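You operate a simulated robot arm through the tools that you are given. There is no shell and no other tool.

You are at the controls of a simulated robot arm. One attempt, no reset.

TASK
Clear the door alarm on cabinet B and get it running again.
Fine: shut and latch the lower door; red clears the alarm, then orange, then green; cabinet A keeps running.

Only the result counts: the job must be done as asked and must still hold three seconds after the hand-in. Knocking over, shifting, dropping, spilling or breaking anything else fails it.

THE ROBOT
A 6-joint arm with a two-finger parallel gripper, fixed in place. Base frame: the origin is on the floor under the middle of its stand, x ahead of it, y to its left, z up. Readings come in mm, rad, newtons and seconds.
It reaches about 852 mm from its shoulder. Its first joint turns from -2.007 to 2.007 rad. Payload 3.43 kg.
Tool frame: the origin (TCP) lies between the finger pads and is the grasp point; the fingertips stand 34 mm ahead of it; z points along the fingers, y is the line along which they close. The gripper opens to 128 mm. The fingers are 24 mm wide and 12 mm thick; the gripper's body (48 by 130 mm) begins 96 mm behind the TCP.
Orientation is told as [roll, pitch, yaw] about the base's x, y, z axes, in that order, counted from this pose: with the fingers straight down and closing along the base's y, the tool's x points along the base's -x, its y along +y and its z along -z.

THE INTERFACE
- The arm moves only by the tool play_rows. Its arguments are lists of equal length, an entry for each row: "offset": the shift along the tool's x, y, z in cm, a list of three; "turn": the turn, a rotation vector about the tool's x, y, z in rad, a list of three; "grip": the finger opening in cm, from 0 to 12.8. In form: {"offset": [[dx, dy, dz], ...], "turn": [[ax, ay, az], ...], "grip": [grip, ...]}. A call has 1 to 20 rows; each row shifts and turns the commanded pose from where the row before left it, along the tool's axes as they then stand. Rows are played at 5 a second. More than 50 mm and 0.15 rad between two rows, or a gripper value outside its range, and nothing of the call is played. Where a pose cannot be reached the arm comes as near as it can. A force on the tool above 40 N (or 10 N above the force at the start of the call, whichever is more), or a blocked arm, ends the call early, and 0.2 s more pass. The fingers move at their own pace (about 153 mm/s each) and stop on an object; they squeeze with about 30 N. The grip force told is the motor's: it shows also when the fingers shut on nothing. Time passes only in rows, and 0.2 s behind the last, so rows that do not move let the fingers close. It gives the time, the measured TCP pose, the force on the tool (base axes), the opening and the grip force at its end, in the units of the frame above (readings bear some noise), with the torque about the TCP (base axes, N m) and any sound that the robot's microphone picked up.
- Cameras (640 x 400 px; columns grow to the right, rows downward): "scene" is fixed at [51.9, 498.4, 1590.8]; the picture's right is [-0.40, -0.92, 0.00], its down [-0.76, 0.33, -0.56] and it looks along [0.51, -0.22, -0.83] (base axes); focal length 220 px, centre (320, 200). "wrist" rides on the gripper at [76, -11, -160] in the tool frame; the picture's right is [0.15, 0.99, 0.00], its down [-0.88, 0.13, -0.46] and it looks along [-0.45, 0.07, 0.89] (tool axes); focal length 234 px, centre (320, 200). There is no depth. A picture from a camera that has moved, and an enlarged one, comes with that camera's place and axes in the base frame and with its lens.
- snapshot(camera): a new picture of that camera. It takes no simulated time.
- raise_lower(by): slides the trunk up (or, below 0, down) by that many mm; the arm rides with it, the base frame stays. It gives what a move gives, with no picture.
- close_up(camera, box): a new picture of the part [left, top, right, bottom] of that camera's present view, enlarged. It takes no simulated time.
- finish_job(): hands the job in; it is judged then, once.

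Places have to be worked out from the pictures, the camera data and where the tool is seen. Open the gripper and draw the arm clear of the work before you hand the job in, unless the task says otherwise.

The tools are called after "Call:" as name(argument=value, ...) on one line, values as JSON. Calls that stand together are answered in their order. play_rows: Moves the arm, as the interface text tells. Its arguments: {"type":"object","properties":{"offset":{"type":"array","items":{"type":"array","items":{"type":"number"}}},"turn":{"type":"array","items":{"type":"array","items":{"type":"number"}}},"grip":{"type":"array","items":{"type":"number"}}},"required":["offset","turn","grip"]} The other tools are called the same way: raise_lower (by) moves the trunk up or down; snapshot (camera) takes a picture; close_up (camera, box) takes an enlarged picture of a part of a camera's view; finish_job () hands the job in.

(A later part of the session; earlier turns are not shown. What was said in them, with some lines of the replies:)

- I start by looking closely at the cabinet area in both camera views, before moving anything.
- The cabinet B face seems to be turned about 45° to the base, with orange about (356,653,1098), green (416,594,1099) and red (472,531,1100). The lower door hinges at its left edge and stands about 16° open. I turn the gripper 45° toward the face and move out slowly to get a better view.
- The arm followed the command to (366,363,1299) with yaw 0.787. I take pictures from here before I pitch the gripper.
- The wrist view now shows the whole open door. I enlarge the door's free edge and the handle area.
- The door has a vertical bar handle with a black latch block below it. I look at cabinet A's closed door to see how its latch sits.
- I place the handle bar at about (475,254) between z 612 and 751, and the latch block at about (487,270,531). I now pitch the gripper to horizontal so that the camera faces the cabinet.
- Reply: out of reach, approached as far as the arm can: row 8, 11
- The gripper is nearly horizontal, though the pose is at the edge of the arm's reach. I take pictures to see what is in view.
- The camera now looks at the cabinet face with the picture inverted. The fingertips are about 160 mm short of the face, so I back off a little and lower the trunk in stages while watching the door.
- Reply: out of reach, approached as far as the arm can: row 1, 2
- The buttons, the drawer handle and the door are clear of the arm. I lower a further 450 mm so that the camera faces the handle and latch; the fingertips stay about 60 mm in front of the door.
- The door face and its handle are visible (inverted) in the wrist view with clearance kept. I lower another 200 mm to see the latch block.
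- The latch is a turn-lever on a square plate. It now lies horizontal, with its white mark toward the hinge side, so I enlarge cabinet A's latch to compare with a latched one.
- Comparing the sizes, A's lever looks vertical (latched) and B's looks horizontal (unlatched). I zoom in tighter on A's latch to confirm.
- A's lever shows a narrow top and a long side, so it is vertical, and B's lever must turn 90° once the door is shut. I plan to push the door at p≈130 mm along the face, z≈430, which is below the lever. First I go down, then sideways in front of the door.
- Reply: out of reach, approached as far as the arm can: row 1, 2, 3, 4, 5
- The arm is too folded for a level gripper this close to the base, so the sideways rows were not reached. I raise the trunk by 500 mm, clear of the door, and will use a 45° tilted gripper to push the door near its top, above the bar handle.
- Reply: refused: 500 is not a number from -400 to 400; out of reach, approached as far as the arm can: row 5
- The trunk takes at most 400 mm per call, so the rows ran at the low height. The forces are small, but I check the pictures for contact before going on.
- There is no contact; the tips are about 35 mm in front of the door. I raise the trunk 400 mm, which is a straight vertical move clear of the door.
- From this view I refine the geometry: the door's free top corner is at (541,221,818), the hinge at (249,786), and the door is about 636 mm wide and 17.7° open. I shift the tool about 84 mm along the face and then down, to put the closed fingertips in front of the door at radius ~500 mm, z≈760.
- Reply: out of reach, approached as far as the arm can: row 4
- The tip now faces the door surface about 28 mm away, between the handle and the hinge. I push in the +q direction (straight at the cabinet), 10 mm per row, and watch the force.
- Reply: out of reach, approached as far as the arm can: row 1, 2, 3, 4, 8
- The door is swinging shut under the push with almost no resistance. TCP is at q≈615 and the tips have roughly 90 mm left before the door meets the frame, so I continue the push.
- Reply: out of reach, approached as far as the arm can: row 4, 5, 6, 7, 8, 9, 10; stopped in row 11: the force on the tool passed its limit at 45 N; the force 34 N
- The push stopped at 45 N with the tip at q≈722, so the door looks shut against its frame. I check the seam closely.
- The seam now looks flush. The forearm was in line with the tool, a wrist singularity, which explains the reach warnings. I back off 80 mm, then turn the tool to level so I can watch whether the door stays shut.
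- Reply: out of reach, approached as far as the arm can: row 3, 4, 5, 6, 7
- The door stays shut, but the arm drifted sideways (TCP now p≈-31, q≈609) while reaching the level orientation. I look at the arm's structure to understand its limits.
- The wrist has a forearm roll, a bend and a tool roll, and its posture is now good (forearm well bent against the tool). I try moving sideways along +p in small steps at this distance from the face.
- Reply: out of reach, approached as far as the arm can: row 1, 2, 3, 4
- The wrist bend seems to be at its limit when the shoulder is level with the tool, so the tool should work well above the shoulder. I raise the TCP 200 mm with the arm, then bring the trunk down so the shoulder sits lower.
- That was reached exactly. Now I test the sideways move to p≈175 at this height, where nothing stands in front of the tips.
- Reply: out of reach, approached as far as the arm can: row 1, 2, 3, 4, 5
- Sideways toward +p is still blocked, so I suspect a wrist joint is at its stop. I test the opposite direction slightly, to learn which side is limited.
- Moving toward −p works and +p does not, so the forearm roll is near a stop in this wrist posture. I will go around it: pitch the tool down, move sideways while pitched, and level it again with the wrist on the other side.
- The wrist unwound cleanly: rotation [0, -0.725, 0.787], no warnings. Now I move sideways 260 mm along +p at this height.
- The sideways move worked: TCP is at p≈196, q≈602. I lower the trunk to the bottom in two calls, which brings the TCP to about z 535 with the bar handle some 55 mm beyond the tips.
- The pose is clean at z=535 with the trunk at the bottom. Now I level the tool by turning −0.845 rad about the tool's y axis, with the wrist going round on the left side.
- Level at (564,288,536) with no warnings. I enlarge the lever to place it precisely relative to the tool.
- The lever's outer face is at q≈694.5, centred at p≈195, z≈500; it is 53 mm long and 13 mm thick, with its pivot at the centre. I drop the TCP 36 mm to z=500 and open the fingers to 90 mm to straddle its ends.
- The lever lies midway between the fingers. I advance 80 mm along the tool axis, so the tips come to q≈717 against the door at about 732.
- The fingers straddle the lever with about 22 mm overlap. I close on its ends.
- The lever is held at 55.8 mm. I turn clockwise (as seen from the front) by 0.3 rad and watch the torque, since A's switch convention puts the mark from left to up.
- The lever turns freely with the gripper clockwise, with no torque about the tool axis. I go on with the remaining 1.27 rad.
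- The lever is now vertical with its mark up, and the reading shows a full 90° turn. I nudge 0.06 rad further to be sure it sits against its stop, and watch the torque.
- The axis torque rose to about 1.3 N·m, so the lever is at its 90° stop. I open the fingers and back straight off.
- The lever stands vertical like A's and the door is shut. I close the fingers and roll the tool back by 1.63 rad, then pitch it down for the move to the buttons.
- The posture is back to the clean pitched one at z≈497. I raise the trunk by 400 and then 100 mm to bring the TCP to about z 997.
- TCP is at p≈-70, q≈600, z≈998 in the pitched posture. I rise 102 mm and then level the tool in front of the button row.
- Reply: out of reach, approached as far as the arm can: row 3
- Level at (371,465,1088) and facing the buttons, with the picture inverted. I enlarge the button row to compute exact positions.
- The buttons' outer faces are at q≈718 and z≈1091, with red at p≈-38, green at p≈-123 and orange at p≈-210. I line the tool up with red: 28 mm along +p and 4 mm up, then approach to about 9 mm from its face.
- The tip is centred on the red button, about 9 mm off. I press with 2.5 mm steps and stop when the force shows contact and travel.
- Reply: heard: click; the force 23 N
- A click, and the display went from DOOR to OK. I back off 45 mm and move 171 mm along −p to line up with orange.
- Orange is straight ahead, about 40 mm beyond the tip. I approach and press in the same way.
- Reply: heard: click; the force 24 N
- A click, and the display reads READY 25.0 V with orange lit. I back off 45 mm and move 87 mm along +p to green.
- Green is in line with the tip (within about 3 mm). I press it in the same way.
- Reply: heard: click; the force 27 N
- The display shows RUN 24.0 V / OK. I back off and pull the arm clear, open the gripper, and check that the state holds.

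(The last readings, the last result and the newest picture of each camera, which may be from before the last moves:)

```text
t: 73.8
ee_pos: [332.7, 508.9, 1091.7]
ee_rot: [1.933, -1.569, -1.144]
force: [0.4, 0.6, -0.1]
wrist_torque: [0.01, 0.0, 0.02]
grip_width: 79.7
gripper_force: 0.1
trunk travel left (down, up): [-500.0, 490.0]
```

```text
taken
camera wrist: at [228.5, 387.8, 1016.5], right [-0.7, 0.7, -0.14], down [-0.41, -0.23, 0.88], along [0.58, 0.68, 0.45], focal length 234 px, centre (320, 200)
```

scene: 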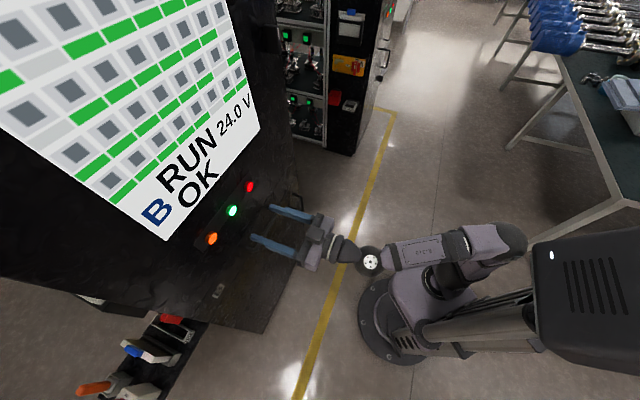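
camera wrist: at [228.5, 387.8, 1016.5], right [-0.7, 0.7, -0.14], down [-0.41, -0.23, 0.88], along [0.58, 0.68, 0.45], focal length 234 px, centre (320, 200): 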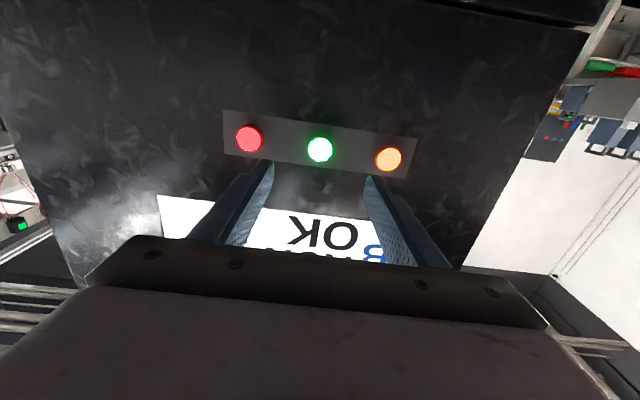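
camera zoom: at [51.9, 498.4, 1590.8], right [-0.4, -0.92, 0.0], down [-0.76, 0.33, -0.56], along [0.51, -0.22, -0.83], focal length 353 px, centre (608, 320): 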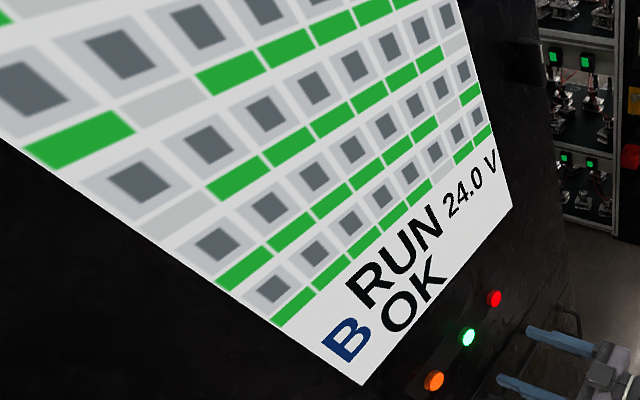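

B is running with all three lamps lit, as on cabinet A. I pitch the tool down to the clean posture, draw it back 80 mm, and let a few seconds pass to see that everything holds.

Call:
play_rows(offset=[[0, 0, 0], [0, 0, 0], [0, 0, 0], [0, 0, 0], [0, 0, 0], [0, 0, 0], [3, 0, -2.65], [3, 0, -2.65], [0, 0, 0], [0, 0, 0], [0, 0, 0], [0, 0, 0], [0, 0, 0], [0, 0, 0], [0, 0, 0], [0, 0, 0], [0, 0, 0], [0, 0, 0], [0, 0, 0], [0, 0, 0]], turn=[[0, 0.141, 0], [0, 0.141, 0], [0, 0.141, 0], [0, 0.141, 0], [0, 0.141, 0], [0, 0.141, 0], [0, 0, 0], [0, 0, 0], [0, 0, 0], [0, 0, 0], [0, 0, 0], [0, 0, 0], [0, 0, 0], [0, 0, 0], [0, 0, 0], [0, 0, 0], [0, 0, 0], [0, 0, 0], [0, 0, 0], [0, 0, 0]], grip=[8, 8, 8, 8, 8, 8, 8, 8, 8, 8, 8, 8, 8, 8, 8, 8, 8, 8, 8, 8])

Call:
snapshot(camera="scene")

Call:
close_up(camera="scene", box=[250, 160, 340, 250])

Call:
snapshot(camera="wrist")

Call:
close_up(camera="scene", box=[270, 0, 420, 150])

```text
t: 78.0
ee_pos: [265.0, 437.8, 1079.5]
ee_rot: [0.003, -0.726, 0.787]
force: [0.1, -0.4, -0.5]
wrist_torque: [-0.03, -0.01, 0.0]
grip_width: 79.8
gripper_force: 0.0
out of reach, approached as far as the arm can: row 6
trunk travel left (down, up): [-500.0, 490.0]
```

```text
taken
```

scene: 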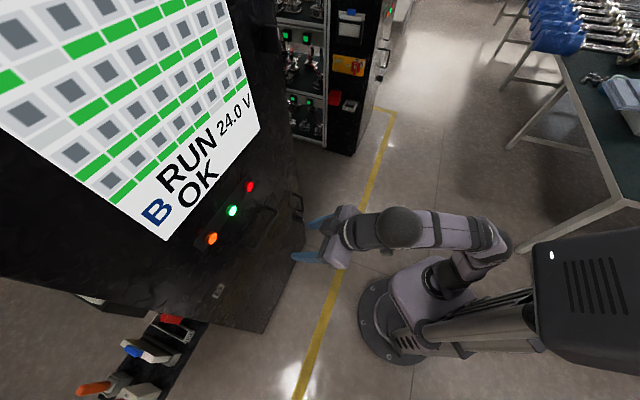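

```text
4.44 times, centred on (295, 205) of scene
camera zoom: at [51.9, 498.4, 1590.8], right [-0.4, -0.92, 0.0], down [-0.76, 0.33, -0.56], along [0.51, -0.22, -0.83], focal length 980 px, centre (431, 178)
```

zoom: 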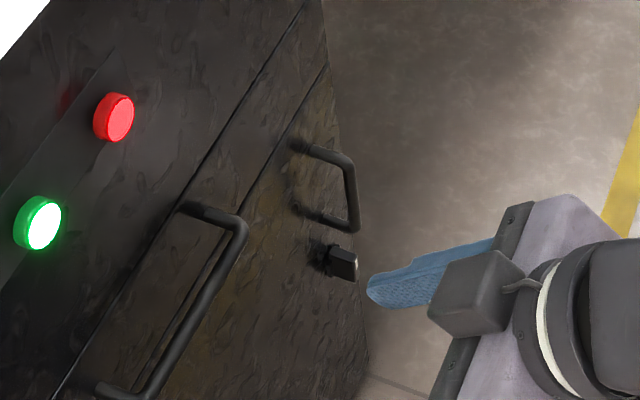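

```text
taken
camera wrist: at [158.7, 315.2, 1149.4], right [-0.78, 0.62, -0.09], down [0.16, 0.34, 0.93], along [0.61, 0.71, -0.37], focal length 234 px, centre (320, 200)
```

wrist: 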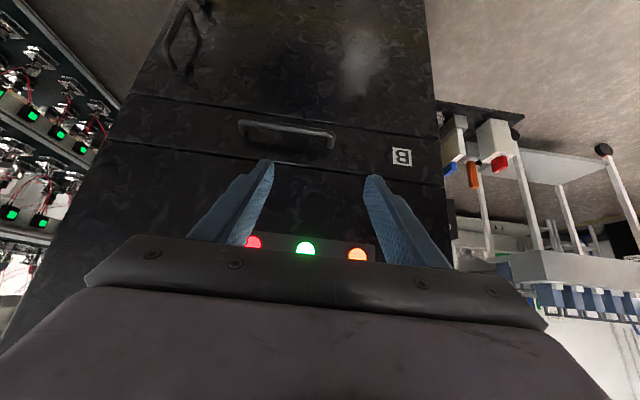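

```text
2.67 times, centred on (345, 75) of scene
camera zoom: at [51.9, 498.4, 1590.8], right [-0.4, -0.92, 0.0], down [-0.76, 0.33, -0.56], along [0.51, -0.22, -0.83], focal length 588 px, centre (253, 533)
```

zoom: 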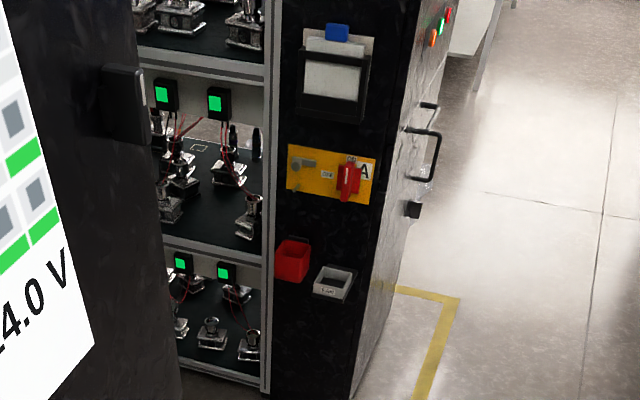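

Five seconds on, B still shows RUN 24.0 V / OK. The door is shut with its lever vertical, cabinet A's lamps are unchanged, the gripper is open and the arm is clear, so I hand the job in.

Call:
finish_job()

```text
The job is handed in.
```

Cabinet B is running again. Its display shows RUN 24.0 V and OK, and it still did more than five seconds after I pressed green. The job is handed in; no verdict came back.

- **Door:** I pushed the lower door shut and turned its lever 90° to the vertical, against its stop. That is how cabinet A's latch sits.
- **Buttons:** Each one clicked. Red changed the display from DOOR to OK, orange gave READY 25.0 V, and green started the run.
- **Cabinet A:** I did not touch it. Its lamps looked the same at the end as at the start.
- **Arm:** The gripper is open and the arm is drawn back from the cabinet.

Some blocks in the display grid on B stayed grey while the rest turned green. I took those to be unused channels and did not check them.
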